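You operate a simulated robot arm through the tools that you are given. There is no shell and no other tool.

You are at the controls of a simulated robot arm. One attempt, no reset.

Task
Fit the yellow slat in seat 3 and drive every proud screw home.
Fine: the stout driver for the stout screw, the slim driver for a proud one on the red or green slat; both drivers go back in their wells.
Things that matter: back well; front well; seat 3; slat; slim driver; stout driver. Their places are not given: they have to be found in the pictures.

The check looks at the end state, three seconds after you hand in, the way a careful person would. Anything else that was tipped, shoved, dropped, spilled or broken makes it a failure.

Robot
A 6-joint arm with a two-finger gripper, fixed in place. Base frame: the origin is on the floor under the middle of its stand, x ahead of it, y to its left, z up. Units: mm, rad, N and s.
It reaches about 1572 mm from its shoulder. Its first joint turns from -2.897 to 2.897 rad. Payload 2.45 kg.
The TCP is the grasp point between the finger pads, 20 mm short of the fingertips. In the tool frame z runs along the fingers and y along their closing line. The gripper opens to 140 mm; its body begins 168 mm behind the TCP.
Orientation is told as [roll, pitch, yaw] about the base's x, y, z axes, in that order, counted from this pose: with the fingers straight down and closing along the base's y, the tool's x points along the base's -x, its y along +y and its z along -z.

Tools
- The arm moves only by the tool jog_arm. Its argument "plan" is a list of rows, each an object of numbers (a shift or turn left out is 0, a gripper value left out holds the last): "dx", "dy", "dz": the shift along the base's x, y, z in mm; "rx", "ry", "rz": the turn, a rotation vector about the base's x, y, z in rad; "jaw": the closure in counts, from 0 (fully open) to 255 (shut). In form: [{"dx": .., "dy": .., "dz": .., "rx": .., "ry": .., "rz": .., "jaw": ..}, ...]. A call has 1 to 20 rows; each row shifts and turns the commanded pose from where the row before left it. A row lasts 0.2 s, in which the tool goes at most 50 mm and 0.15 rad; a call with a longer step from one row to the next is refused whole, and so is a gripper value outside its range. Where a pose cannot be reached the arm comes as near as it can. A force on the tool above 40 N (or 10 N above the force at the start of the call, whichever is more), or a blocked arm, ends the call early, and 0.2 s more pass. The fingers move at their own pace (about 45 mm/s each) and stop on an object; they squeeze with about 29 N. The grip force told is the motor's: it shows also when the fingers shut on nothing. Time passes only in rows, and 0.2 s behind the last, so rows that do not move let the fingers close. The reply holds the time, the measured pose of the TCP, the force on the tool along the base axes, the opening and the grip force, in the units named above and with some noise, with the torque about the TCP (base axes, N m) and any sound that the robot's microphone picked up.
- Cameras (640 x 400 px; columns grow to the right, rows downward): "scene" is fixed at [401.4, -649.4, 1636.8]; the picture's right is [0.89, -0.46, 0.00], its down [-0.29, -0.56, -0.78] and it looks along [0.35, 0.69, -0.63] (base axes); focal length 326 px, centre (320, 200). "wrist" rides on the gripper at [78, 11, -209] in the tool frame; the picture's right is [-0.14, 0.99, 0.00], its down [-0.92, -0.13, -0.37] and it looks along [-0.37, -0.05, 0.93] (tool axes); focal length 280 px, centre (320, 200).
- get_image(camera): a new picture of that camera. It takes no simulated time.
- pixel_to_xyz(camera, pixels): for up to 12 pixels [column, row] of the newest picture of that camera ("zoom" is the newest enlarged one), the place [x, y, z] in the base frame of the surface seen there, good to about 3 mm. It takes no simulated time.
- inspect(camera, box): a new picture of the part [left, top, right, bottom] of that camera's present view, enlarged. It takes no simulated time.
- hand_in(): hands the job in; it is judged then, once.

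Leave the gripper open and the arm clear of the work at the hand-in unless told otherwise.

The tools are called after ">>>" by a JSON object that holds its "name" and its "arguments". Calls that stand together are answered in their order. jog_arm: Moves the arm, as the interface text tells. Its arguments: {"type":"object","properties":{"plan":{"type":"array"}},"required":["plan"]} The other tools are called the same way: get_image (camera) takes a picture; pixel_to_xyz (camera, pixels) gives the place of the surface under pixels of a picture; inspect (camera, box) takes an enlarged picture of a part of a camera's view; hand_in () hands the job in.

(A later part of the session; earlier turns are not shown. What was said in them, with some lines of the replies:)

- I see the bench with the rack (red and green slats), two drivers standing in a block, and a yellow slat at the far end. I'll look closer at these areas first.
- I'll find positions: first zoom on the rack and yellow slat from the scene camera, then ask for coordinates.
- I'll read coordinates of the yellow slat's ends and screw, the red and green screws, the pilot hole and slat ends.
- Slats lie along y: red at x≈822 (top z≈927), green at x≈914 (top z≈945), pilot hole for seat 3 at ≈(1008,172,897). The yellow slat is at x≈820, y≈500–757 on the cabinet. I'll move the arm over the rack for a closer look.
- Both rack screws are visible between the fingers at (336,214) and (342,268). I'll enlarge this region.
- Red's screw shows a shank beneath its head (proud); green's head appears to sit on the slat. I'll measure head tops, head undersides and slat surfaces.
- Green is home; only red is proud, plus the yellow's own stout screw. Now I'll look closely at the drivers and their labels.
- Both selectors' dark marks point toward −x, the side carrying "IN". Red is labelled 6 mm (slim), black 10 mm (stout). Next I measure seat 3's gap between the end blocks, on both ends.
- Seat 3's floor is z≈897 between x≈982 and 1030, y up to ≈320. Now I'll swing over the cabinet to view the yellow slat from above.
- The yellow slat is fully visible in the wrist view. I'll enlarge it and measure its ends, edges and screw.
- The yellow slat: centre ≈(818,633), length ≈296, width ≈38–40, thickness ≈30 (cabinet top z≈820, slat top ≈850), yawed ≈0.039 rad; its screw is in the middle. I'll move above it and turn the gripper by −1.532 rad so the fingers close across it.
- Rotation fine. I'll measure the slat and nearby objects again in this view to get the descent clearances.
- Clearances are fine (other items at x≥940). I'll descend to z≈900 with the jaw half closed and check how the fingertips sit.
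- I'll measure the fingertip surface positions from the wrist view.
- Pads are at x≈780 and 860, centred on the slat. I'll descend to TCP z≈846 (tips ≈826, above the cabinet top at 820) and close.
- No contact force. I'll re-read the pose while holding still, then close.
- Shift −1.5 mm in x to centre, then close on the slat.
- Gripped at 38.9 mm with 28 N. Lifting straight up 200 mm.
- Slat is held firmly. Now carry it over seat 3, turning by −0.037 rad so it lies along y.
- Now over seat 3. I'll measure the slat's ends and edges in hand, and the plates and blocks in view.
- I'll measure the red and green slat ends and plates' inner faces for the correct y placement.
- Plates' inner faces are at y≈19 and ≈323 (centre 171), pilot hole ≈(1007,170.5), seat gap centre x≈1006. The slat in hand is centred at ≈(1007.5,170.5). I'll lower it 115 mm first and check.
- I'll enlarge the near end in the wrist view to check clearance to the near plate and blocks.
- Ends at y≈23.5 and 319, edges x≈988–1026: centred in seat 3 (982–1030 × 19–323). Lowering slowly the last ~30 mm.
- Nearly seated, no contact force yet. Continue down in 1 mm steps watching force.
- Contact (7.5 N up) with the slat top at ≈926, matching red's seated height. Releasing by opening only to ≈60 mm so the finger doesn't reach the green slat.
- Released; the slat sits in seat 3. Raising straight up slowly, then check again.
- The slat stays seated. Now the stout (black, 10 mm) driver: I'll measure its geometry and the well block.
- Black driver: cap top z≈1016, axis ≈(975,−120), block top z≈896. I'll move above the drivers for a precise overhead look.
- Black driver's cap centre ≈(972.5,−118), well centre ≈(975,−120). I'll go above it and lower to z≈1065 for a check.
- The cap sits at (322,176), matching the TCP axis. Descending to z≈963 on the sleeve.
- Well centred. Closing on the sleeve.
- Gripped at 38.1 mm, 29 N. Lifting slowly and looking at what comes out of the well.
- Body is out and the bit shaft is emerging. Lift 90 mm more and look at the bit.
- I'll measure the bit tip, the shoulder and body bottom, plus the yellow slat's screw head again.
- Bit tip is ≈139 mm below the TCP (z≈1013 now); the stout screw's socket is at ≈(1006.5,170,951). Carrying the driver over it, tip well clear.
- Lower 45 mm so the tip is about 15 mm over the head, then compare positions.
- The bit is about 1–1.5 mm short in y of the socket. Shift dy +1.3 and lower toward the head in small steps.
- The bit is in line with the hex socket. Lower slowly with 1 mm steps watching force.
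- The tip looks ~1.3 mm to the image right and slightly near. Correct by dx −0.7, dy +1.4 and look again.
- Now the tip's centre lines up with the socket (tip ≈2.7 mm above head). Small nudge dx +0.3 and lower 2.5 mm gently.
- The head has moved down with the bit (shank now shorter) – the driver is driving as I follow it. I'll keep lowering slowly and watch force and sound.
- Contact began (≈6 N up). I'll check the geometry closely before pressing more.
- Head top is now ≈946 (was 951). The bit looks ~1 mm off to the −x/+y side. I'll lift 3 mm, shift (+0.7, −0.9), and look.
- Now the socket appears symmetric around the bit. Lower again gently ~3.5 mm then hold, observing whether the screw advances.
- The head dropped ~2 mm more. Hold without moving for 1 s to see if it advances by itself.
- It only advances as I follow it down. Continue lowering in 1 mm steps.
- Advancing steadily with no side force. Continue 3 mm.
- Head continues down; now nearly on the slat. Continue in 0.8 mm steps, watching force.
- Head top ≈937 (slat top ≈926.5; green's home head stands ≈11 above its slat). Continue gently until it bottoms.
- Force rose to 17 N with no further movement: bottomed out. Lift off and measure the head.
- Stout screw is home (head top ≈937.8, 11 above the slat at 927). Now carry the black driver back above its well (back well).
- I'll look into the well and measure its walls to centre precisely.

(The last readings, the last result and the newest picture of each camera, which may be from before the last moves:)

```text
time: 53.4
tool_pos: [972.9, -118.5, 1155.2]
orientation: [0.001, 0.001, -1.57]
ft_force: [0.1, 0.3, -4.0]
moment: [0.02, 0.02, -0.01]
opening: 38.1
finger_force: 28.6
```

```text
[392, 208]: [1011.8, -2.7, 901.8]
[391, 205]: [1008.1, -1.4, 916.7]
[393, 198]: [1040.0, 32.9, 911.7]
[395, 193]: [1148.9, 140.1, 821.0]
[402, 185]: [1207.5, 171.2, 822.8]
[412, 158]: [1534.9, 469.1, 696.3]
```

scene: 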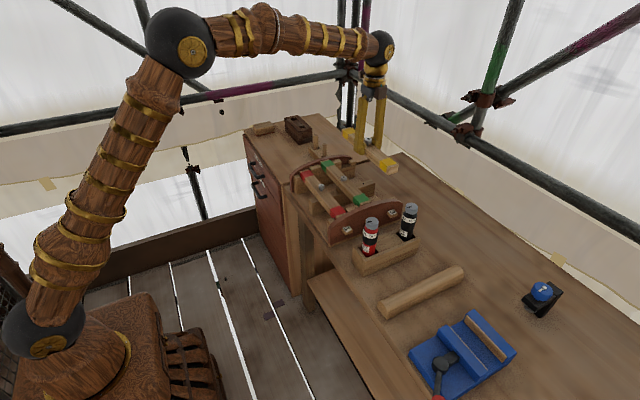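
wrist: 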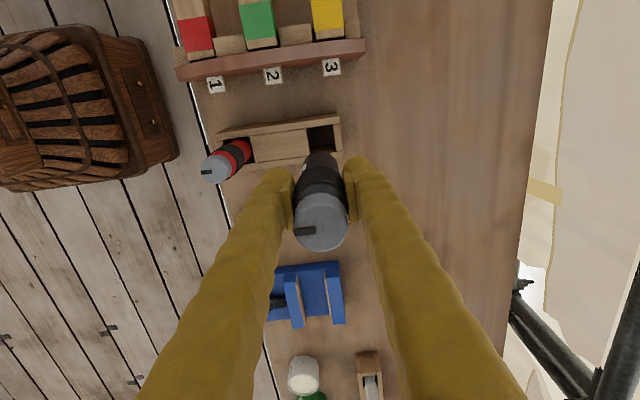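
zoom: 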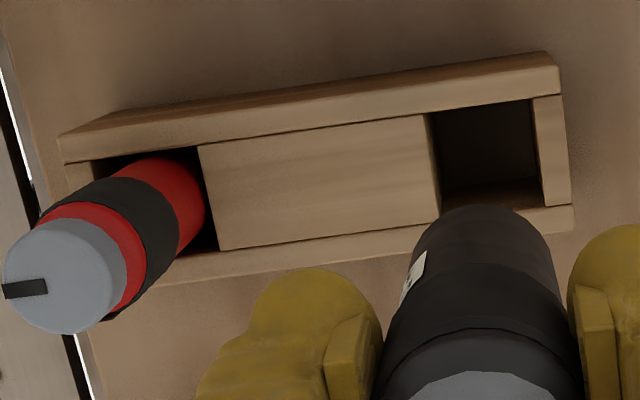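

Well spans x≈954–998, y≈−141…−97; the driver is where it came from. Lowering into the well, first until the body's end is near the rim.

>>> {"name": "jog_arm", "arguments": {"plan": [{"dz": -20}, {"dz": -25}, {"dz": -25}, {"dz": -20}, {"dz": -10}, {}]}}

>>> {"name": "inspect", "arguments": {"camera": "scene", "box": [375, 175, 445, 255]}}

```text
time: 54.8
tool_pos: [973.1, -118.1, 1055.6]
orientation: [0.0, 0.0, -1.571]
ft_force: [0.1, 0.0, -3.5]
moment: [0.02, -0.02, -0.02]
opening: 38.1
finger_force: 29.4
```

```text
5.00 times, centred on (410, 215) of scene
```

zoom: 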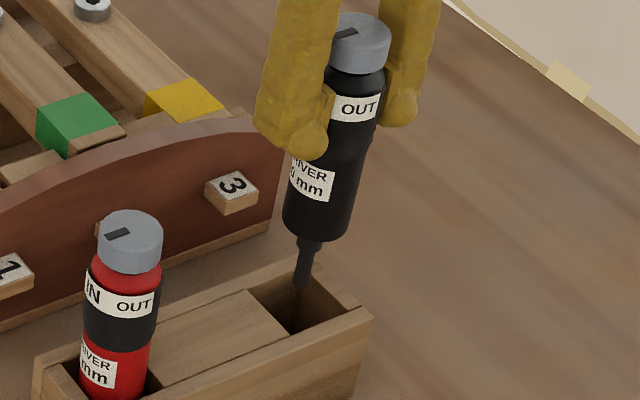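

>>> {"name": "jog_arm", "arguments": {"plan": [{"dz": -20}, {"dz": -20}, {"dz": -15}, {"dz": -10}, {}]}}

>>> {"name": "inspect", "arguments": {"camera": "scene", "box": [375, 185, 445, 265]}}

>>> {"name": "inspect", "arguments": {"camera": "wrist", "box": [240, 110, 400, 260]}}

```text
time: 56.0
tool_pos: [973.2, -115.2, 989.9]
orientation: [-0.001, -0.001, -1.571]
ft_force: [-0.1, -0.7, -4.5]
moment: [0.01, 0.02, -0.01]
opening: 38.1
finger_force: 28.4
```

```text
5.00 times, centred on (410, 225) of scene
```

zoom: 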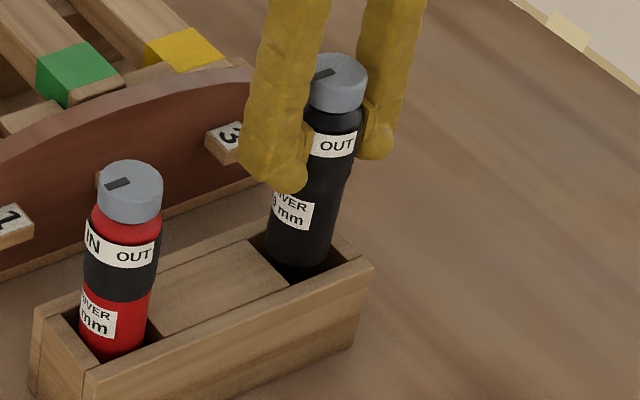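

```text
2.67 times, centred on (320, 185) of wrist
```

zoom: 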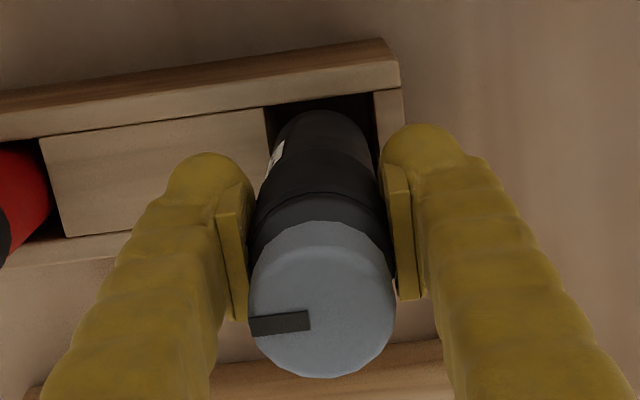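

Body is entering the well centrally. Lowering the last ~27 mm with slow end steps.

>>> {"name": "jog_arm", "arguments": {"plan": [{"dz": -8}, {"dz": -8}, {"dz": -5}, {"dz": -3}, {"dz": -1.5}, {}]}}

```text
time: 57.4
tool_pos: [972.6, -118.5, 963.5]
orientation: [0.001, 0.0, -1.571]
ft_force: [0.1, 0.5, -2.7]
moment: [-0.01, 0.01, 0.05]
opening: 38.0
finger_force: 28.7
```

>>> {"name": "jog_arm", "arguments": {"plan": [{"dz": -1}, {"dz": -0.7}, {}]}}

>>> {"name": "inspect", "arguments": {"camera": "scene", "box": [375, 185, 445, 265]}}

```text
time: 58.2
tool_pos: [972.5, -118.2, 961.6]
orientation: [-0.001, 0.002, -1.57]
ft_force: [-0.1, -0.5, -1.0]
moment: [-0.07, 0.06, -0.02]
opening: 38.1
finger_force: 29.4
```

```text
5.00 times, centred on (410, 225) of scene
```

zoom: 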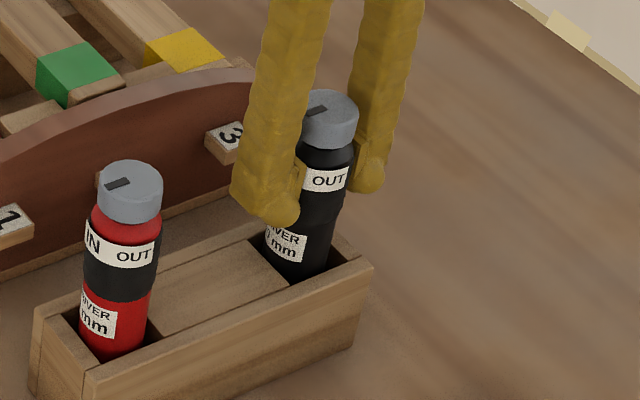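

The weight is starting to be carried (−1.0 N). One more small step.

>>> {"name": "jog_arm", "arguments": {"plan": [{"dz": -0.6}, {}]}}

```text
time: 58.8
tool_pos: [973.0, -118.7, 961.6]
orientation: [0.0, 0.0, -1.571]
ft_force: [-1.1, -0.3, 7.9]
moment: [-0.03, 0.19, -0.02]
opening: 38.0
finger_force: 28.5
```

Resting on the well floor (+8 N). Open the fingers to ≈80 mm and check that it stands.

>>> {"name": "jog_arm", "arguments": {"plan": [{"dz": 0.4, "jaw": 200}, {"jaw": 180}, {"jaw": 110}, {"jaw": 110}, {"jaw": 110}]}}

>>> {"name": "inspect", "arguments": {"camera": "scene", "box": [375, 185, 445, 265]}}

>>> {"name": "get_image", "arguments": {"camera": "wrist"}}

```text
time: 60.0
tool_pos: [973.8, -118.3, 962.7]
orientation: [-0.001, -0.003, -1.57]
ft_force: [0.3, -0.5, -0.2]
moment: [0.02, -0.02, 0.01]
opening: 79.6
finger_force: 0.1
```

```text
5.00 times, centred on (410, 225) of scene
```

zoom: 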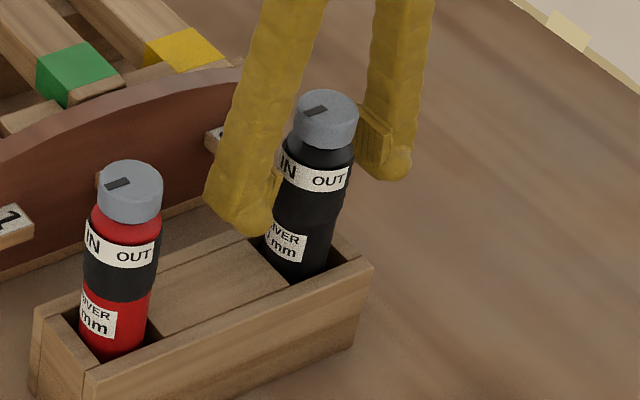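

```text
taken
```

wrist: 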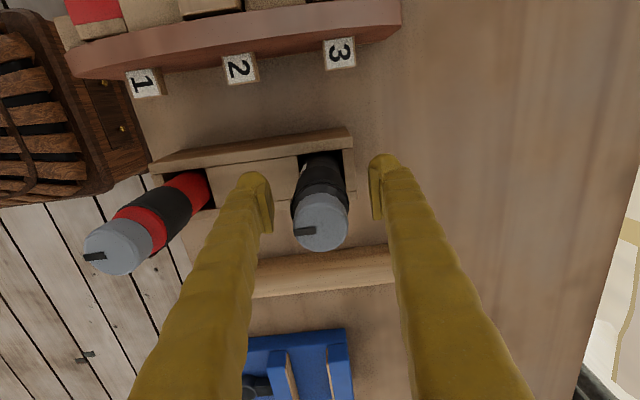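

The black driver stands in its well as before. Raise, then move over the red (6 mm) driver at ≈(837,−118).

>>> {"name": "jog_arm", "arguments": {"plan": [{"dz": 15, "jaw": 110}, {"dz": 30, "jaw": 110}, {"dz": 35, "jaw": 110}, {"dz": 35, "jaw": 110}, {"dx": -20, "dz": 10, "jaw": 110}, {"dx": -35, "jaw": 110}, {"dx": -40, "jaw": 110}, {"dx": -30, "jaw": 110}, {"dx": -11, "jaw": 110}, {"jaw": 110}]}}

>>> {"name": "get_image", "arguments": {"camera": "wrist"}}

>>> {"name": "inspect", "arguments": {"camera": "scene", "box": [350, 150, 450, 270]}}

```text
time: 62.2
tool_pos: [836.9, -118.9, 1087.3]
orientation: [0.0, 0.0, -1.571]
ft_force: [-0.1, -0.3, -0.1]
moment: [0.02, 0.02, 0.0]
opening: 80.0
finger_force: 0.0
```

```text
taken
```

wrist: 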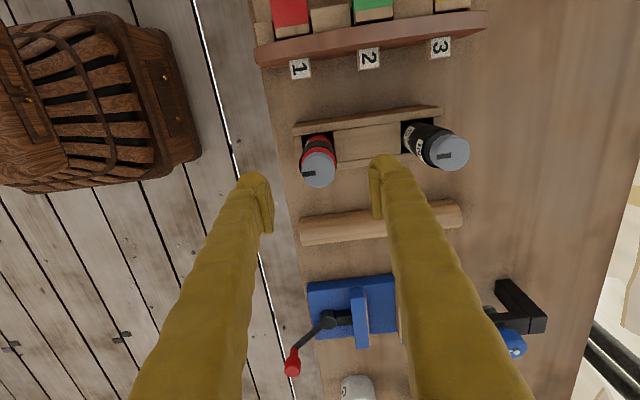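

```text
3.33 times, centred on (400, 210) of scene
```

zoom: 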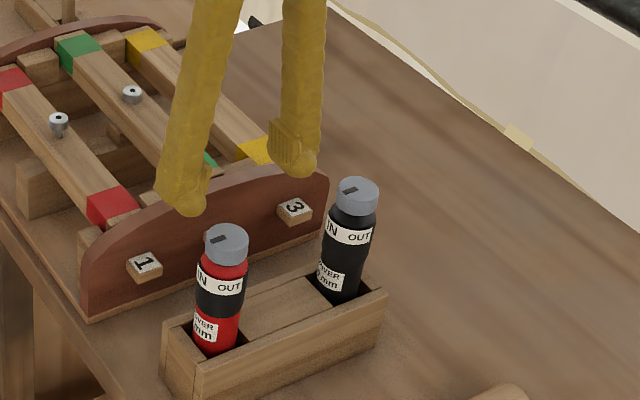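

Cap at (319,168) matches the TCP axis. Check with a close look, then descend to z≈962.

>>> {"name": "inspect", "arguments": {"camera": "wrist", "box": [280, 115, 380, 205]}}

>>> {"name": "pixel_to_xyz", "arguments": {"camera": "wrist", "pixels": [[319, 168], [303, 168], [335, 168], [319, 152], [319, 184], [404, 128], [302, 138], [334, 135], [299, 160]]}}

```text
4.44 times, centred on (330, 160) of wrist
```

zoom: 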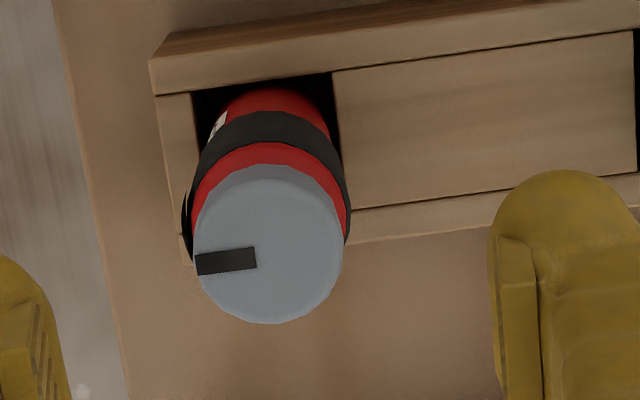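

```text
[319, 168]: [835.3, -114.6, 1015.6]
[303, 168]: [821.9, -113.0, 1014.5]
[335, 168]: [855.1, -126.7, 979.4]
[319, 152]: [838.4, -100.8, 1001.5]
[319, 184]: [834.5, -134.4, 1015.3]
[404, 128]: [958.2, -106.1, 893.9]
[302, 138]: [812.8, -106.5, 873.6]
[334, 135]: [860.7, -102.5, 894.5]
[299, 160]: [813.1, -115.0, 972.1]
```

The cap centre is ≈1.8 mm to −x of the TCP axis; correct and descend.

>>> {"name": "jog_arm", "arguments": {"plan": [{"dx": -1.8, "dz": -20, "jaw": 110}, {"dz": -25, "jaw": 110}, {"dz": -25, "jaw": 110}, {"dz": -25, "jaw": 110}, {"dz": -20, "jaw": 110}, {"dz": -10, "jaw": 110}, {"jaw": 110}]}}

>>> {"name": "get_image", "arguments": {"camera": "wrist"}}

>>> {"name": "inspect", "arguments": {"camera": "scene", "box": [340, 190, 420, 270]}}

```text
time: 63.8
tool_pos: [835.2, -118.0, 962.6]
orientation: [0.0, 0.001, -1.57]
ft_force: [-0.1, -0.9, -0.5]
moment: [0.0, 0.0, -0.01]
opening: 79.5
finger_force: 0.0
```

```text
taken
```

wrist: 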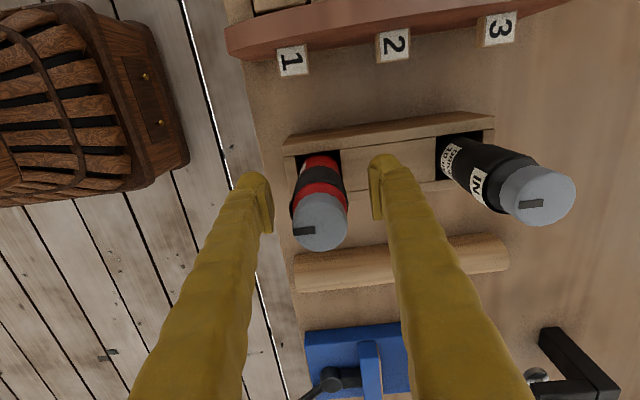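

```text
5.00 times, centred on (380, 230) of scene
```

zoom: 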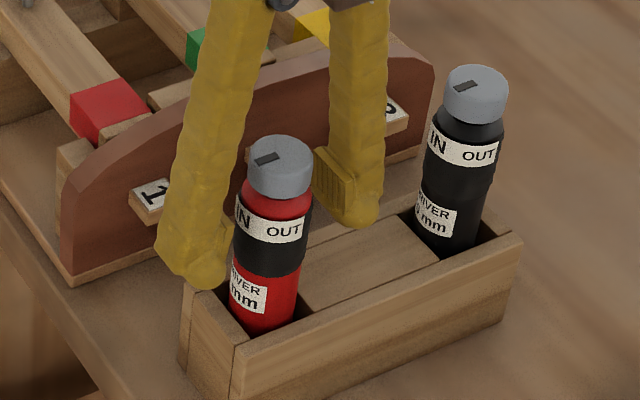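

Centred on the red driver's sleeve. Closing, then a slow lift.

>>> {"name": "jog_arm", "arguments": {"plan": [{"jaw": 255}, {"jaw": 255}, {"jaw": 255}, {"jaw": 255}, {"jaw": 255}]}}

>>> {"name": "get_image", "arguments": {"camera": "wrist"}}

```text
time: 65.0
tool_pos: [835.5, -118.5, 963.2]
orientation: [-0.001, 0.001, -1.573]
ft_force: [-0.8, 0.0, 1.2]
moment: [0.0, 0.06, -0.02]
opening: 38.1
finger_force: 28.8
```

```text
taken
```

wrist: 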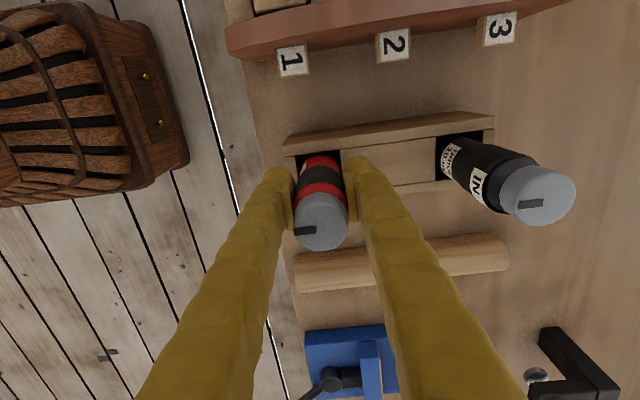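

Gripped at 38.1 mm. Lifting straight up 190 mm.

>>> {"name": "jog_arm", "arguments": {"plan": [{"dz": 5}, {"dz": 10}, {"dz": 20}, {"dz": 25}, {"dz": 30}, {"dz": 30}, {"dz": 30}, {"dz": 25}, {"dz": 15}, {}]}}

>>> {"name": "inspect", "arguments": {"camera": "scene", "box": [330, 140, 410, 240]}}

```text
time: 67.2
tool_pos: [835.5, -118.0, 1151.9]
orientation: [0.0, -0.001, -1.569]
ft_force: [-0.3, 0.3, -3.7]
moment: [0.0, 0.03, 0.03]
opening: 37.9
finger_force: 29.2
```

```text
4.00 times, centred on (370, 190) of scene
```

zoom: 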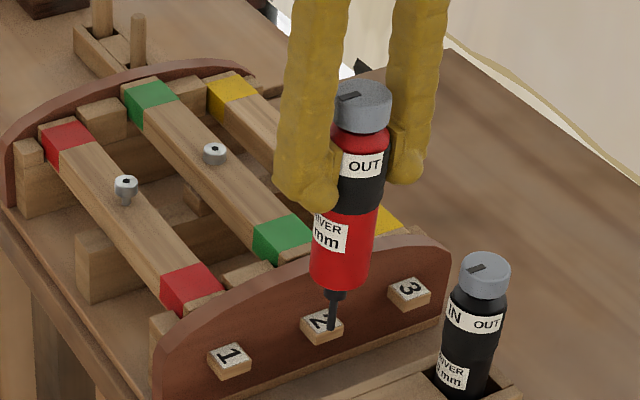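

The slim bit is visible at (332,330) in the zoom. I'll measure its tip and the red screw's socket.

>>> {"name": "inspect", "arguments": {"camera": "scene", "box": [358, 200, 390, 225]}}

>>> {"name": "pixel_to_xyz", "arguments": {"camera": "scene", "pixels": [[373, 222], [373, 221], [373, 219], [374, 215]]}}

>>> {"name": "inspect", "arguments": {"camera": "scene", "box": [308, 176, 334, 194]}}

```text
16.00 times, centred on (374, 212) of scene
```

zoom: 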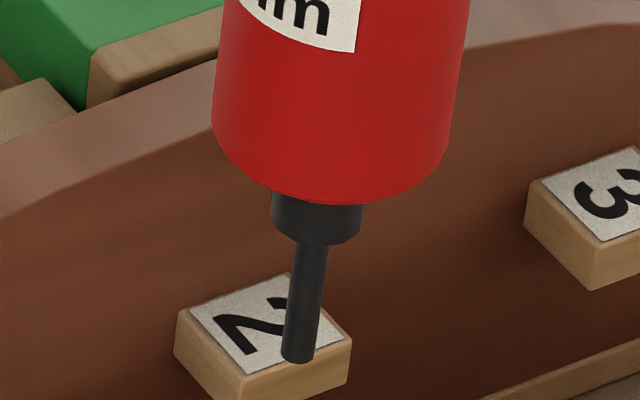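

```text
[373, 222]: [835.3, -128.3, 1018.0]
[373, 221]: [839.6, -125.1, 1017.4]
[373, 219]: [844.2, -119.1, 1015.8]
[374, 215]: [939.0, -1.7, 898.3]
```

```text
16.00 times, centred on (321, 185) of scene
```

zoom: 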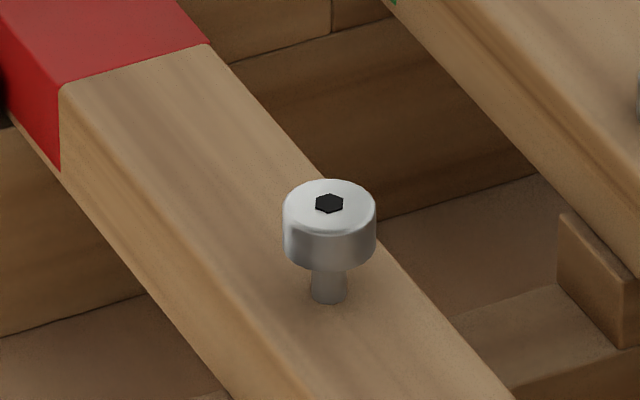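

>>> {"name": "pixel_to_xyz", "arguments": {"camera": "zoom", "pixels": [[329, 203], [300, 200], [360, 205], [329, 186], [329, 222], [287, 205], [373, 208], [329, 250], [328, 290], [310, 310], [345, 320], [250, 200]]}}

>>> {"name": "inspect", "arguments": {"camera": "scene", "box": [358, 205, 390, 230]}}

```text
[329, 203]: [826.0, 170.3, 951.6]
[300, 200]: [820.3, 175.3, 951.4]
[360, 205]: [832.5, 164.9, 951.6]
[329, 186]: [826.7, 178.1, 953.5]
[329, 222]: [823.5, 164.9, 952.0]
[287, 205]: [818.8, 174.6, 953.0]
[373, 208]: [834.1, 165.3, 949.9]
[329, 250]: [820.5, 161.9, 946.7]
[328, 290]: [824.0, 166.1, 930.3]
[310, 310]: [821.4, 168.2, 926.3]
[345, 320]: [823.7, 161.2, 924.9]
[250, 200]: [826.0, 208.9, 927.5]
```

```text
16.00 times, centred on (374, 218) of scene
```

zoom: 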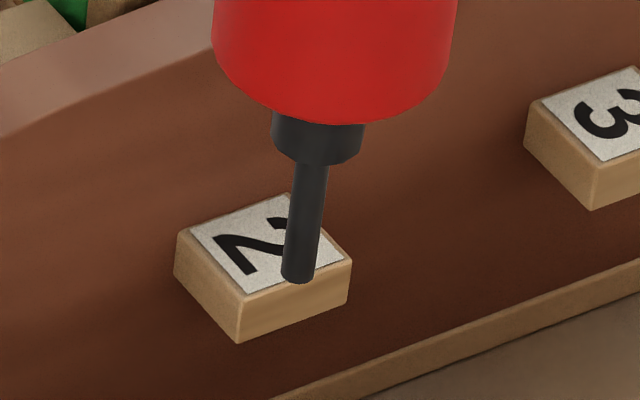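

>>> {"name": "pixel_to_xyz", "arguments": {"camera": "zoom", "pixels": [[298, 280], [299, 270], [302, 240], [307, 200], [311, 170], [318, 140], [335, 80]]}}

```text
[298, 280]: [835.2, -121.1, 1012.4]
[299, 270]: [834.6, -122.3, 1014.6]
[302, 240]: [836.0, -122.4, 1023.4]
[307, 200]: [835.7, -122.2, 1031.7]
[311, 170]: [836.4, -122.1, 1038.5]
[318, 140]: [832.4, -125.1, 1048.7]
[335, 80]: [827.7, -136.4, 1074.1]
```

Tip ≈140 mm below TCP, axis ≈(836.8,−119). Red screw's socket ≈(826.3,170.1,952). With the ≈2 mm y bias learned before, I target TCP (826.3,172).

>>> {"name": "jog_arm", "arguments": {"plan": [{"dx": -0.6, "dy": 18}, {"dx": -1.3, "dy": 36}, {"dx": -1.3, "dy": 36}, {"dx": -1.3, "dy": 36}, {"dx": -1.3, "dy": 36}, {"dx": -1.3, "dy": 36}, {"dx": -1.3, "dy": 36}, {"dx": -1.2, "dy": 36}, {"dx": -0.5, "dy": 19.8}, {"dz": -20}, {"dz": -15}, {"dz": -8}, {}]}}

>>> {"name": "inspect", "arguments": {"camera": "scene", "box": [308, 170, 338, 194]}}

>>> {"name": "inspect", "arguments": {"camera": "wrist", "box": [240, 110, 400, 260]}}

```text
time: 70.0
tool_pos: [825.4, 172.3, 1109.4]
orientation: [0.0, 0.003, -1.572]
ft_force: [0.4, -1.0, -3.3]
moment: [0.01, -0.01, 0.02]
opening: 38.0
finger_force: 29.1
```

```text
16.00 times, centred on (323, 182) of scene
```

zoom: 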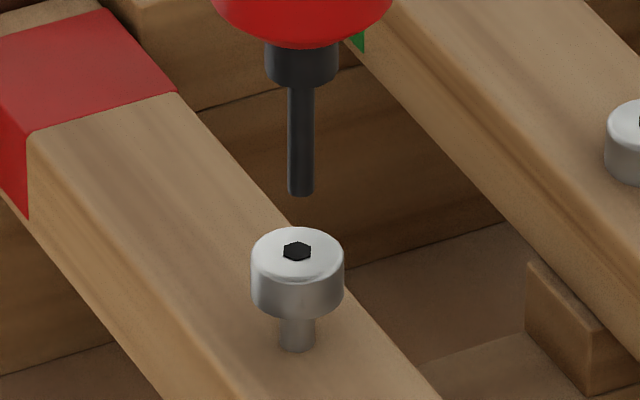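

```text
2.67 times, centred on (320, 185) of wrist
```

zoom: 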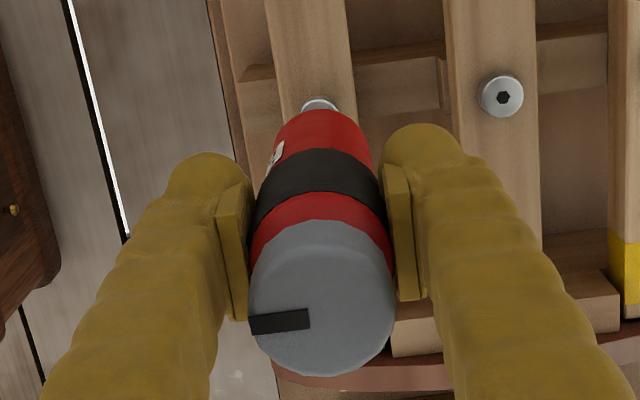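

Tip is ≈0.9 mm to the image right. Nudge (−0.6,+0.3) and lower 13 mm to just above the head.

>>> {"name": "jog_arm", "arguments": {"plan": [{"dx": -0.6, "dy": 0.3, "dz": -6}, {"dz": -5}, {"dz": -2}, {}]}}

>>> {"name": "inspect", "arguments": {"camera": "scene", "box": [311, 174, 331, 190]}}

```text
time: 71.0
tool_pos: [825.0, 173.3, 1097.7]
orientation: [-0.001, -0.001, -1.57]
ft_force: [0.1, -0.4, -3.5]
moment: [0.01, -0.01, 0.01]
opening: 38.1
finger_force: 28.8
```

```text
16.00 times, centred on (321, 182) of scene
```

zoom: 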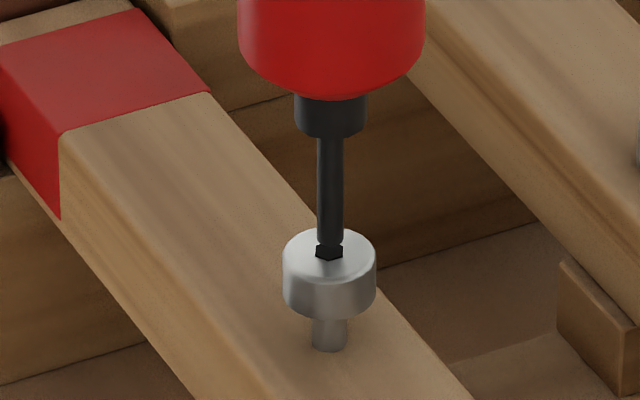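

Bit is centred over the hex socket (col 330 vs 329), ≈4.3 mm above. Lower in small steps.

>>> {"name": "jog_arm", "arguments": {"plan": [{"dz": -1.5}, {"dz": -1}, {"dz": -1}, {"dz": -1}, {}]}}

>>> {"name": "inspect", "arguments": {"camera": "scene", "box": [311, 174, 331, 190]}}

```text
time: 72.2
tool_pos: [824.8, 173.8, 1091.5]
orientation: [0.001, -0.001, -1.571]
ft_force: [0.0, -0.1, -3.6]
moment: [0.04, -0.02, -0.01]
opening: 38.0
finger_force: 28.8
```

```text
16.00 times, centred on (321, 182) of scene
```

zoom: 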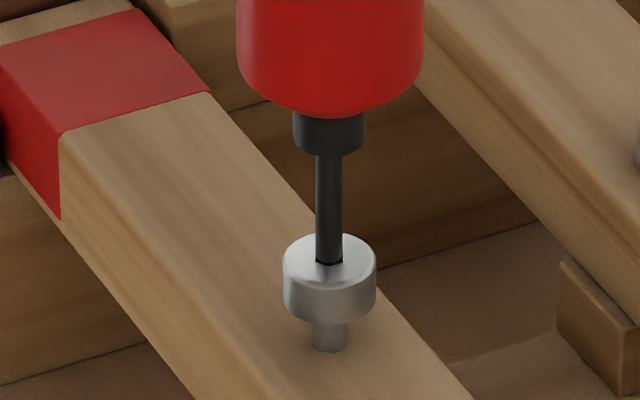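

Head is starting to move down with the bit. Continue 4 mm at 1 mm/step.

>>> {"name": "jog_arm", "arguments": {"plan": [{"dz": -1}, {"dz": -1}, {"dz": -1}, {"dz": -1}, {}]}}

>>> {"name": "inspect", "arguments": {"camera": "scene", "box": [311, 174, 331, 190]}}

```text
time: 73.4
tool_pos: [824.6, 173.5, 1087.8]
orientation: [0.001, 0.001, -1.57]
ft_force: [0.3, 1.6, 2.7]
moment: [0.16, -0.1, -0.04]
opening: 38.2
finger_force: 29.0
```

```text
16.00 times, centred on (321, 182) of scene
```

zoom: 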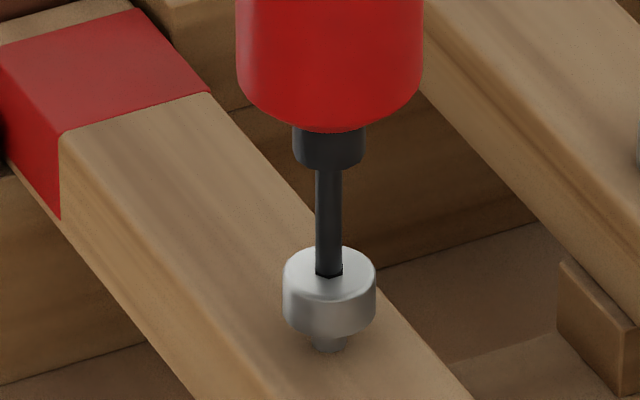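

Good progress; ≈6 N contact now. Hold a moment so the driver can catch up.

>>> {"name": "jog_arm", "arguments": {"plan": [{}, {}, {}]}}

>>> {"name": "inspect", "arguments": {"camera": "scene", "box": [311, 174, 331, 190]}}

```text
time: 74.2
tool_pos: [823.9, 173.7, 1088.6]
orientation: [-0.001, 0.0, -1.57]
ft_force: [0.4, 0.8, -3.5]
moment: [0.03, -0.01, -0.01]
opening: 38.1
finger_force: 28.4
```

```text
16.00 times, centred on (321, 182) of scene
```

zoom: 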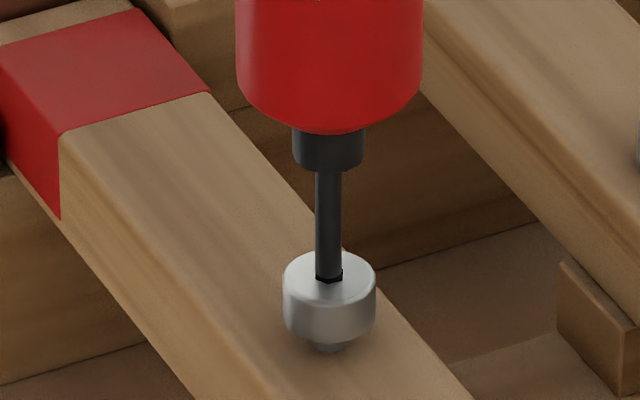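

It advanced further and the force relaxed. Continue with slower 0.7 mm steps.

>>> {"name": "jog_arm", "arguments": {"plan": [{"dz": -1}, {"dz": -0.7}, {"dz": -0.7}, {"dz": -0.7}, {"dz": -0.7}, {}, {}]}}

>>> {"name": "inspect", "arguments": {"camera": "scene", "box": [311, 174, 331, 190]}}

```text
time: 75.8
tool_pos: [824.8, 172.1, 1084.3]
orientation: [0.001, 0.0, -1.571]
ft_force: [0.0, -0.1, -1.9]
moment: [0.02, 0.01, -0.05]
opening: 38.2
finger_force: 29.1
```

```text
16.00 times, centred on (321, 182) of scene
```

zoom: 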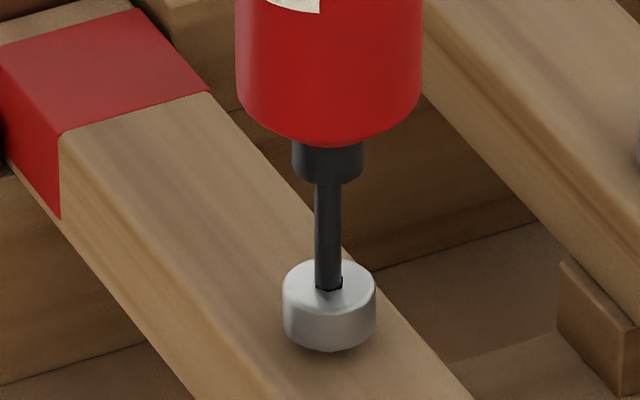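

Head has gone ≈9 mm of ≈13. Continue slowly with a slight nudge (+0.3,0).

>>> {"name": "jog_arm", "arguments": {"plan": [{"dx": 0.3, "dz": -0.7}, {"dz": -0.7}, {"dz": -0.7}, {"dz": -0.7}, {}, {}]}}

>>> {"name": "inspect", "arguments": {"camera": "scene", "box": [311, 174, 331, 190]}}

```text
time: 77.2
tool_pos: [825.1, 172.9, 1080.4]
orientation: [0.0, 0.0, -1.571]
ft_force: [-0.9, 0.9, -2.9]
moment: [0.03, -0.04, 0.0]
opening: 37.8
finger_force: 28.7
```

```text
16.00 times, centred on (321, 182) of scene
```

zoom: 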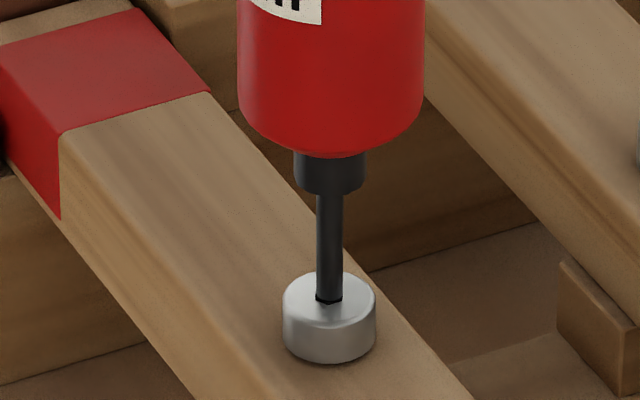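

Head almost on the slat. Continue slowly until it bottoms.

>>> {"name": "jog_arm", "arguments": {"plan": [{"dz": -0.7}, {"dz": -0.7}, {"dz": -0.5}, {}, {}]}}

>>> {"name": "inspect", "arguments": {"camera": "scene", "box": [311, 174, 331, 190]}}

```text
time: 78.4
tool_pos: [825.8, 172.1, 1079.8]
orientation: [0.0, -0.001, -1.571]
ft_force: [0.7, 0.0, -2.5]
moment: [0.02, -0.02, -0.02]
opening: 38.3
finger_force: 29.3
```

```text
16.00 times, centred on (321, 182) of scene
```

zoom: 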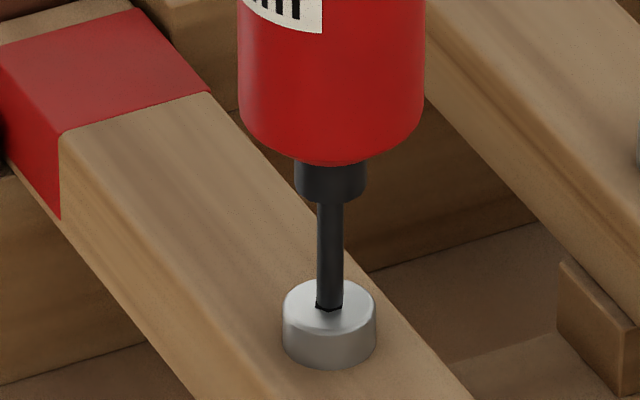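

>>> {"name": "jog_arm", "arguments": {"plan": [{"dz": -0.6}, {"dz": -0.6}, {}, {}]}}

>>> {"name": "inspect", "arguments": {"camera": "scene", "box": [311, 174, 331, 190]}}

```text
time: 79.4
tool_pos: [825.3, 172.8, 1078.4]
orientation: [0.0, -0.002, -1.571]
ft_force: [-0.6, 1.1, 5.5]
moment: [0.1, 0.05, 0.0]
opening: 37.8
finger_force: 28.6
```

```text
16.00 times, centred on (321, 182) of scene
```

zoom: 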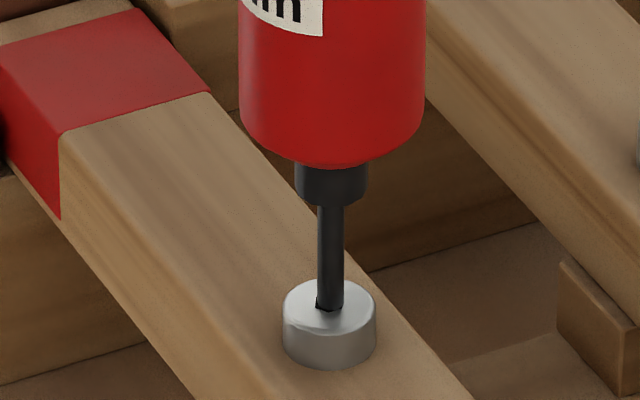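

Force is holding at ≈9 N contact — likely bottomed. One more small press to confirm.

>>> {"name": "jog_arm", "arguments": {"plan": [{"dz": -0.5}, {}, {}, {}]}}

>>> {"name": "inspect", "arguments": {"camera": "scene", "box": [311, 174, 331, 190]}}

```text
time: 80.4
tool_pos: [825.0, 172.5, 1079.4]
orientation: [0.002, 0.001, -1.572]
ft_force: [1.8, 0.4, 13.3]
moment: [-0.02, -0.13, -0.01]
opening: 38.2
finger_force: 28.8
```

```text
16.00 times, centred on (321, 182) of scene
```

zoom: 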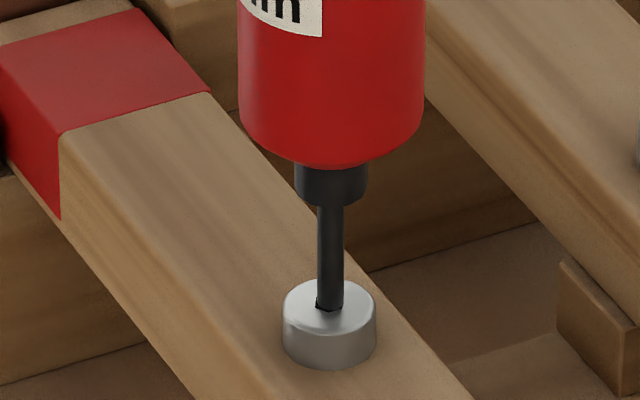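

The red screw is home (17 N, no motion). Lift off and measure it.

>>> {"name": "jog_arm", "arguments": {"plan": [{"dz": 1}, {"dz": 2}, {"dz": 5}, {"dz": 15}, {"dz": 25}, {"dz": 30}, {}]}}

>>> {"name": "inspect", "arguments": {"camera": "scene", "box": [311, 174, 331, 190]}}

>>> {"name": "pixel_to_xyz", "arguments": {"camera": "zoom", "pixels": [[329, 302], [310, 300], [348, 305], [329, 345], [300, 370], [370, 380], [200, 200]]}}

```text
time: 82.0
tool_pos: [827.0, 172.3, 1155.0]
orientation: [-0.002, 0.001, -1.571]
ft_force: [0.2, 1.1, -3.7]
moment: [0.02, -0.01, 0.01]
opening: 38.0
finger_force: 28.4
```

```text
16.00 times, centred on (321, 182) of scene
```

zoom: 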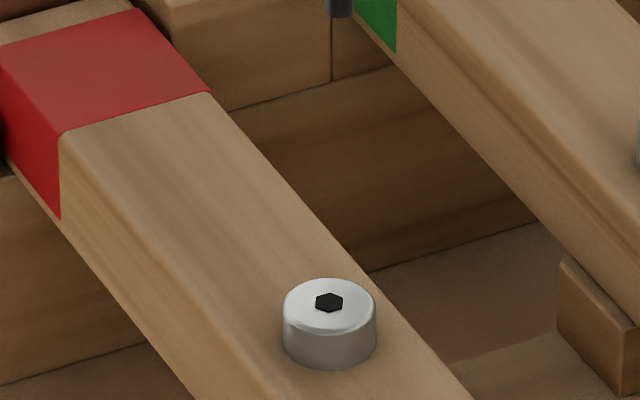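

```text
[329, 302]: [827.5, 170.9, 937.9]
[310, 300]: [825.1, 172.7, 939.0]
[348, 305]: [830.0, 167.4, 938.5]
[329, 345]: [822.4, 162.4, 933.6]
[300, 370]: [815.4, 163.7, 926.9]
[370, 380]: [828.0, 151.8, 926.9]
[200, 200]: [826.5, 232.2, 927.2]
```

Red's head top is 938, slat 927 — home, same 11 mm head as green. Returning the red driver above its (front) well.

>>> {"name": "jog_arm", "arguments": {"plan": [{"dx": 0.6, "dy": -18}, {"dx": 1.3, "dy": -36}, {"dx": 1.3, "dy": -36}, {"dx": 1.3, "dy": -36}, {"dx": 1.3, "dy": -36}, {"dx": 1.3, "dy": -36}, {"dx": 1.3, "dy": -36}, {"dx": 1.3, "dy": -36}, {"dx": 0.7, "dy": -20.1}, {}]}}

>>> {"name": "inspect", "arguments": {"camera": "scene", "box": [330, 160, 410, 270]}}

>>> {"name": "get_image", "arguments": {"camera": "wrist"}}

```text
time: 84.2
tool_pos: [835.9, -117.5, 1156.7]
orientation: [0.0, 0.003, -1.571]
ft_force: [-0.5, 0.3, -3.0]
moment: [-0.01, -0.01, 0.0]
opening: 38.1
finger_force: 28.7
```

```text
3.64 times, centred on (370, 215) of scene
```

zoom: 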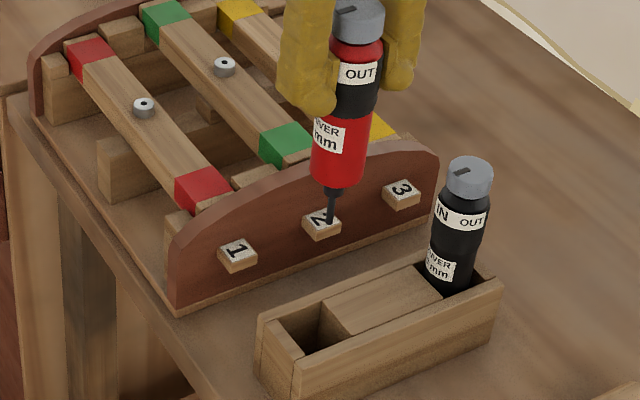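

```text
taken
```

wrist: 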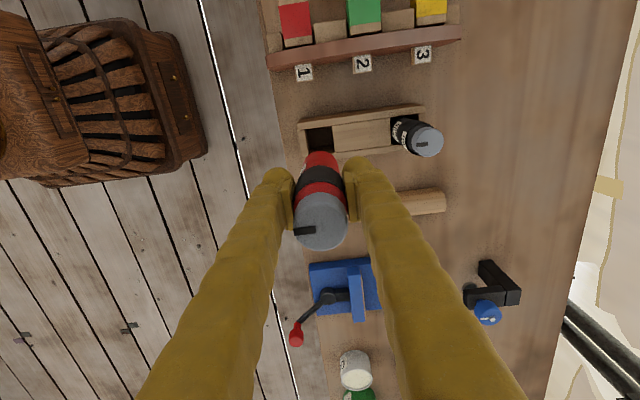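

Driver is back at its original column; lowering 100 mm then check.

>>> {"name": "jog_arm", "arguments": {"plan": [{"dz": -20}, {"dz": -25}, {"dz": -25}, {"dz": -20}, {"dz": -10}, {}]}}

>>> {"name": "inspect", "arguments": {"camera": "scene", "box": [340, 185, 410, 275]}}

>>> {"name": "inspect", "arguments": {"camera": "wrist", "box": [240, 110, 400, 260]}}

```text
time: 85.6
tool_pos: [836.3, -116.9, 1054.5]
orientation: [0.0, -0.001, -1.571]
ft_force: [0.2, 0.8, -3.2]
moment: [0.02, -0.01, 0.01]
opening: 37.9
finger_force: 28.7
```

```text
4.44 times, centred on (375, 230) of scene
```

zoom: 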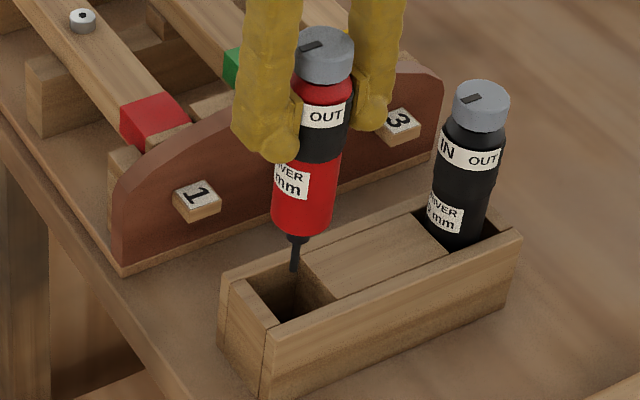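

```text
2.67 times, centred on (320, 185) of wrist
```

zoom: 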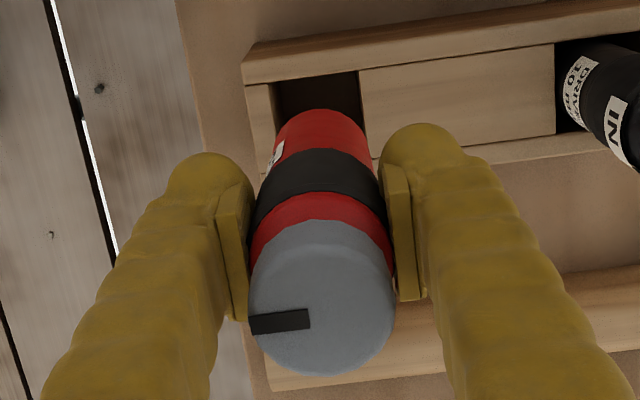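

Bit is entering the well, centred. Lower 65 mm more and check.

>>> {"name": "jog_arm", "arguments": {"plan": [{"dz": -20}, {"dz": -20}, {"dz": -15}, {"dz": -10}, {}]}}

>>> {"name": "inspect", "arguments": {"camera": "scene", "box": [340, 195, 410, 275]}}

>>> {"name": "inspect", "arguments": {"camera": "wrist", "box": [240, 110, 400, 260]}}

```text
time: 86.8
tool_pos: [835.1, -117.4, 989.8]
orientation: [0.001, 0.0, -1.571]
ft_force: [-0.6, 0.3, -2.7]
moment: [-0.01, 0.01, -0.06]
opening: 37.8
finger_force: 29.4
```

```text
5.00 times, centred on (375, 235) of scene
```

zoom: 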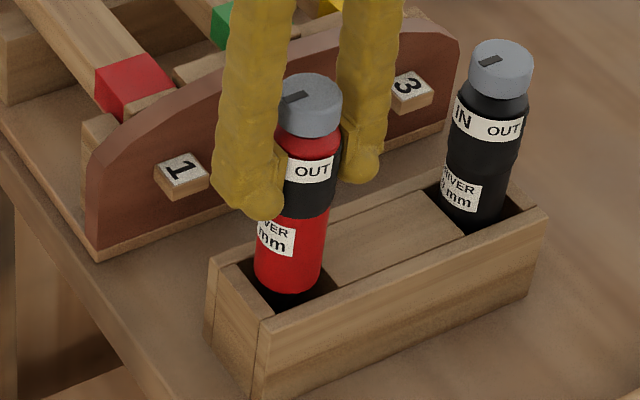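

```text
2.67 times, centred on (320, 185) of wrist
```

zoom: 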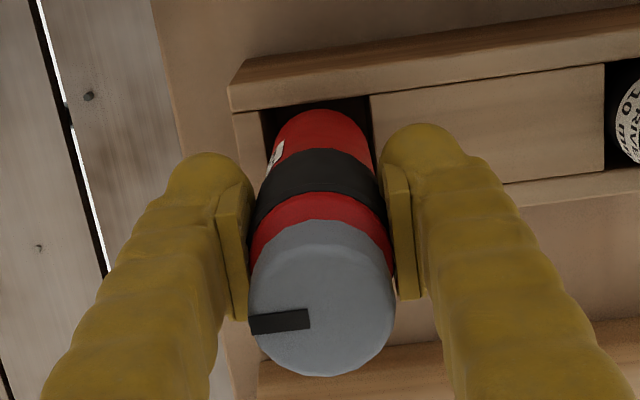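

Well aligned. Lower the last ~26 mm slowly.

>>> {"name": "jog_arm", "arguments": {"plan": [{"dz": -8}, {"dz": -8}, {"dz": -5}, {"dz": -3}, {"dz": -1.5}, {}]}}

```text
time: 88.2
tool_pos: [835.2, -118.1, 964.4]
orientation: [-0.001, 0.001, -1.572]
ft_force: [0.3, 0.2, -3.0]
moment: [0.03, -0.04, 0.0]
opening: 38.1
finger_force: 29.0
```

>>> {"name": "jog_arm", "arguments": {"plan": [{"dz": -0.8}, {"dz": -0.7}, {}]}}

```text
time: 89.0
tool_pos: [835.3, -117.7, 962.5]
orientation: [0.001, 0.0, -1.57]
ft_force: [-0.4, 0.0, -3.0]
moment: [0.01, -0.03, -0.02]
opening: 38.1
finger_force: 29.4
```

>>> {"name": "jog_arm", "arguments": {"plan": [{"dz": -0.7}, {"dz": -0.6}, {}]}}

```text
time: 89.8
tool_pos: [835.2, -118.6, 963.9]
orientation: [0.0, -0.001, -1.571]
ft_force: [1.3, 1.9, 5.5]
moment: [0.25, -0.19, -0.01]
opening: 37.9
finger_force: 28.5
```

Contact with the well floor (≈8.5 N). Open the fingers and check.

>>> {"name": "jog_arm", "arguments": {"plan": [{"dz": 0.4, "jaw": 200}, {"jaw": 180}, {"jaw": 110}, {"jaw": 110}, {"jaw": 110}]}}

>>> {"name": "inspect", "arguments": {"camera": "scene", "box": [340, 195, 430, 275]}}

>>> {"name": "pixel_to_xyz", "arguments": {"camera": "zoom", "pixels": [[250, 120], [245, 110], [255, 125]]}}

>>> {"name": "get_image", "arguments": {"camera": "wrist"}}

```text
time: 91.0
tool_pos: [834.9, -117.4, 963.0]
orientation: [0.0, 0.001, -1.571]
ft_force: [0.1, 0.1, -0.3]
moment: [0.03, -0.01, 0.0]
opening: 79.6
finger_force: 0.1
```

```text
5.00 times, centred on (385, 235) of scene
```

zoom: 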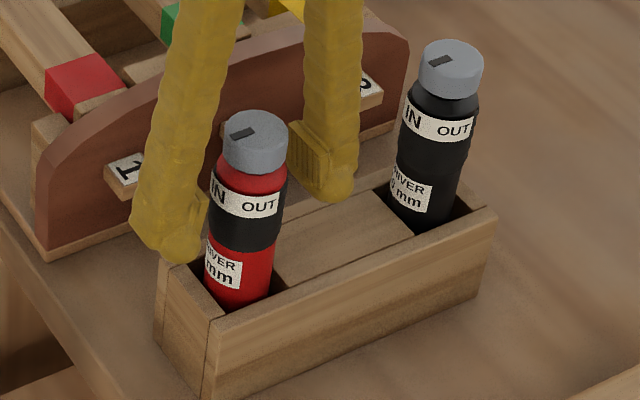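

```text
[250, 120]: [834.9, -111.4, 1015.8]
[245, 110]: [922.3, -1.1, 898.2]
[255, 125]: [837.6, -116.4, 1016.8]
```

```text
taken
```

wrist: 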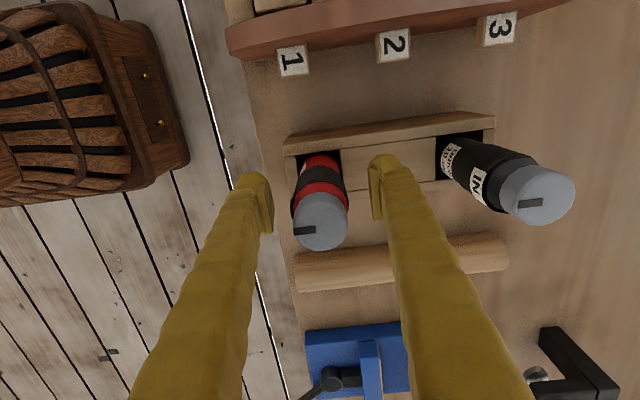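

Red driver stands at its original height (cap top ≈1016). Retreat straight up, then swing clear back toward the starting pose with the gripper open.

>>> {"name": "jog_arm", "arguments": {"plan": [{"dz": 15, "jaw": 110}, {"dz": 30, "jaw": 110}, {"dz": 40, "jaw": 110}, {"dz": 45, "jaw": 110}, {"dz": 45, "jaw": 110}, {"dz": 45, "jaw": 0}, {"dx": -20, "dy": 10, "dz": 30, "jaw": 0}, {"dx": -30, "dy": 15, "dz": 20, "jaw": 0}, {"dx": -40, "dy": 20, "jaw": 0}, {"dx": -40, "dy": 20, "jaw": 0}, {"dx": -30, "dy": 20, "jaw": 0}, {"jaw": 0}, {"jaw": 0}]}}

>>> {"name": "get_image", "arguments": {"camera": "scene"}}

>>> {"name": "inspect", "arguments": {"camera": "scene", "box": [280, 140, 440, 260]}}

>>> {"name": "get_image", "arguments": {"camera": "wrist"}}

```text
time: 93.8
tool_pos: [675.4, -33.6, 1232.9]
orientation: [0.0, 0.001, -1.57]
ft_force: [-0.5, 0.0, 0.1]
moment: [0.02, -0.02, -0.05]
opening: 140.1
finger_force: 0.0
```

```text
taken
```

scene: 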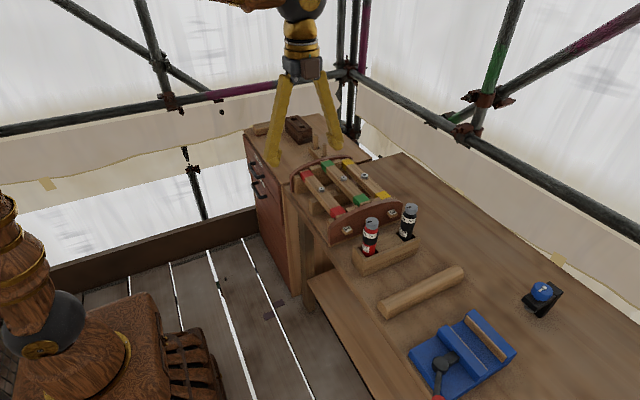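

```text
3.33 times, centred on (360, 200) of scene
```

zoom: 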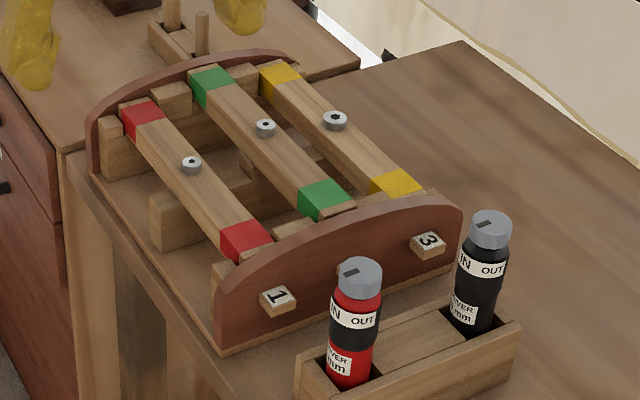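

```text
taken
```

wrist: 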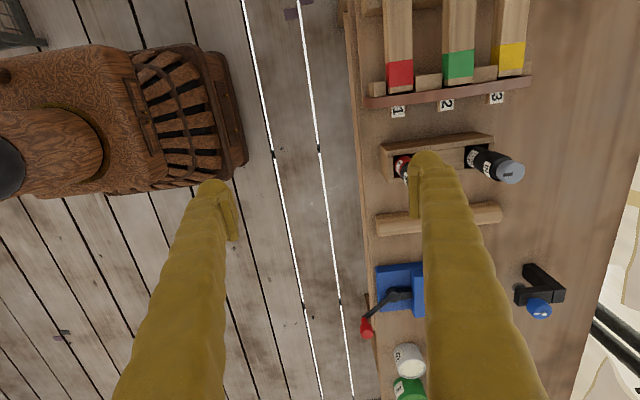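

All appears in order. A last check of all three screws' heights and the yellow slat's ends.

>>> {"name": "inspect", "arguments": {"camera": "scene", "box": [295, 150, 400, 220]}}

>>> {"name": "pixel_to_xyz", "arguments": {"camera": "scene", "pixels": [[317, 189], [340, 177], [360, 175], [381, 196], [345, 161], [366, 182], [346, 183], [322, 194]]}}

```text
5.71 times, centred on (348, 185) of scene
```

zoom: 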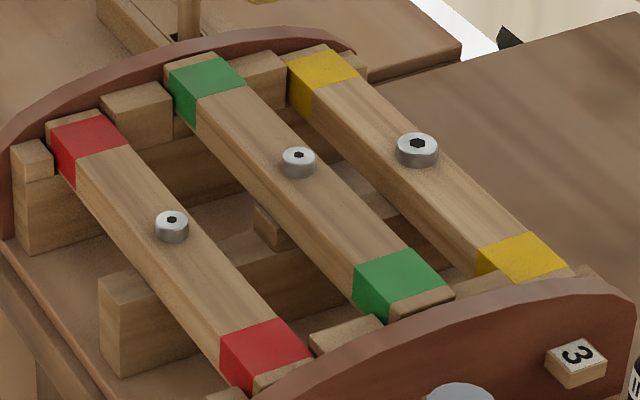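

```text
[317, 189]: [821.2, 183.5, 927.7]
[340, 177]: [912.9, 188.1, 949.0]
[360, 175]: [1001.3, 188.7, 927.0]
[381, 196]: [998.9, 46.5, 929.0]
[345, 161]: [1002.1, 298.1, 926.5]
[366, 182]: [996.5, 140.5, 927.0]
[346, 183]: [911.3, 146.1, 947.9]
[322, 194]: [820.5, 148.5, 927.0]
```

The yellow slat is level in seat 3 (z≈927 along its whole length). All three screw heads sit flush on their slats. Both drivers are back in their wells, and the arm is clear with the gripper open. Handing in.

>>> {"name": "hand_in", "arguments": {}}

```text
The job is handed in.
```

The job is handed in. The yellow slat is fitted in seat 3, and all three screw heads sit down on their slats. No verdict came back at hand-in.

- **Yellow slat:** it lies level in the seat, with its top at about z 927 mm along its length.
- **Stout screw (yellow slat):** I drove it with the black 10 mm driver until it stopped moving under about 20 N. Its head top is at about 938 mm, roughly 11 mm above the slat.
- **Slim screw (red slat):** this was the only proud one on the red or green slat. I drove it with the red 6 mm driver until it stopped, and its head also stands about 11 mm above the slat.
- **Green slat's screw:** it was already home, at the same head height, so I left it alone.
- **Drivers:** both are back in the wells they came from, black in the back well and red in the front well. Both stand upright.

I saw nothing tipped or shoved in the final pictures. The arm is clear of the work with the gripper fully open.
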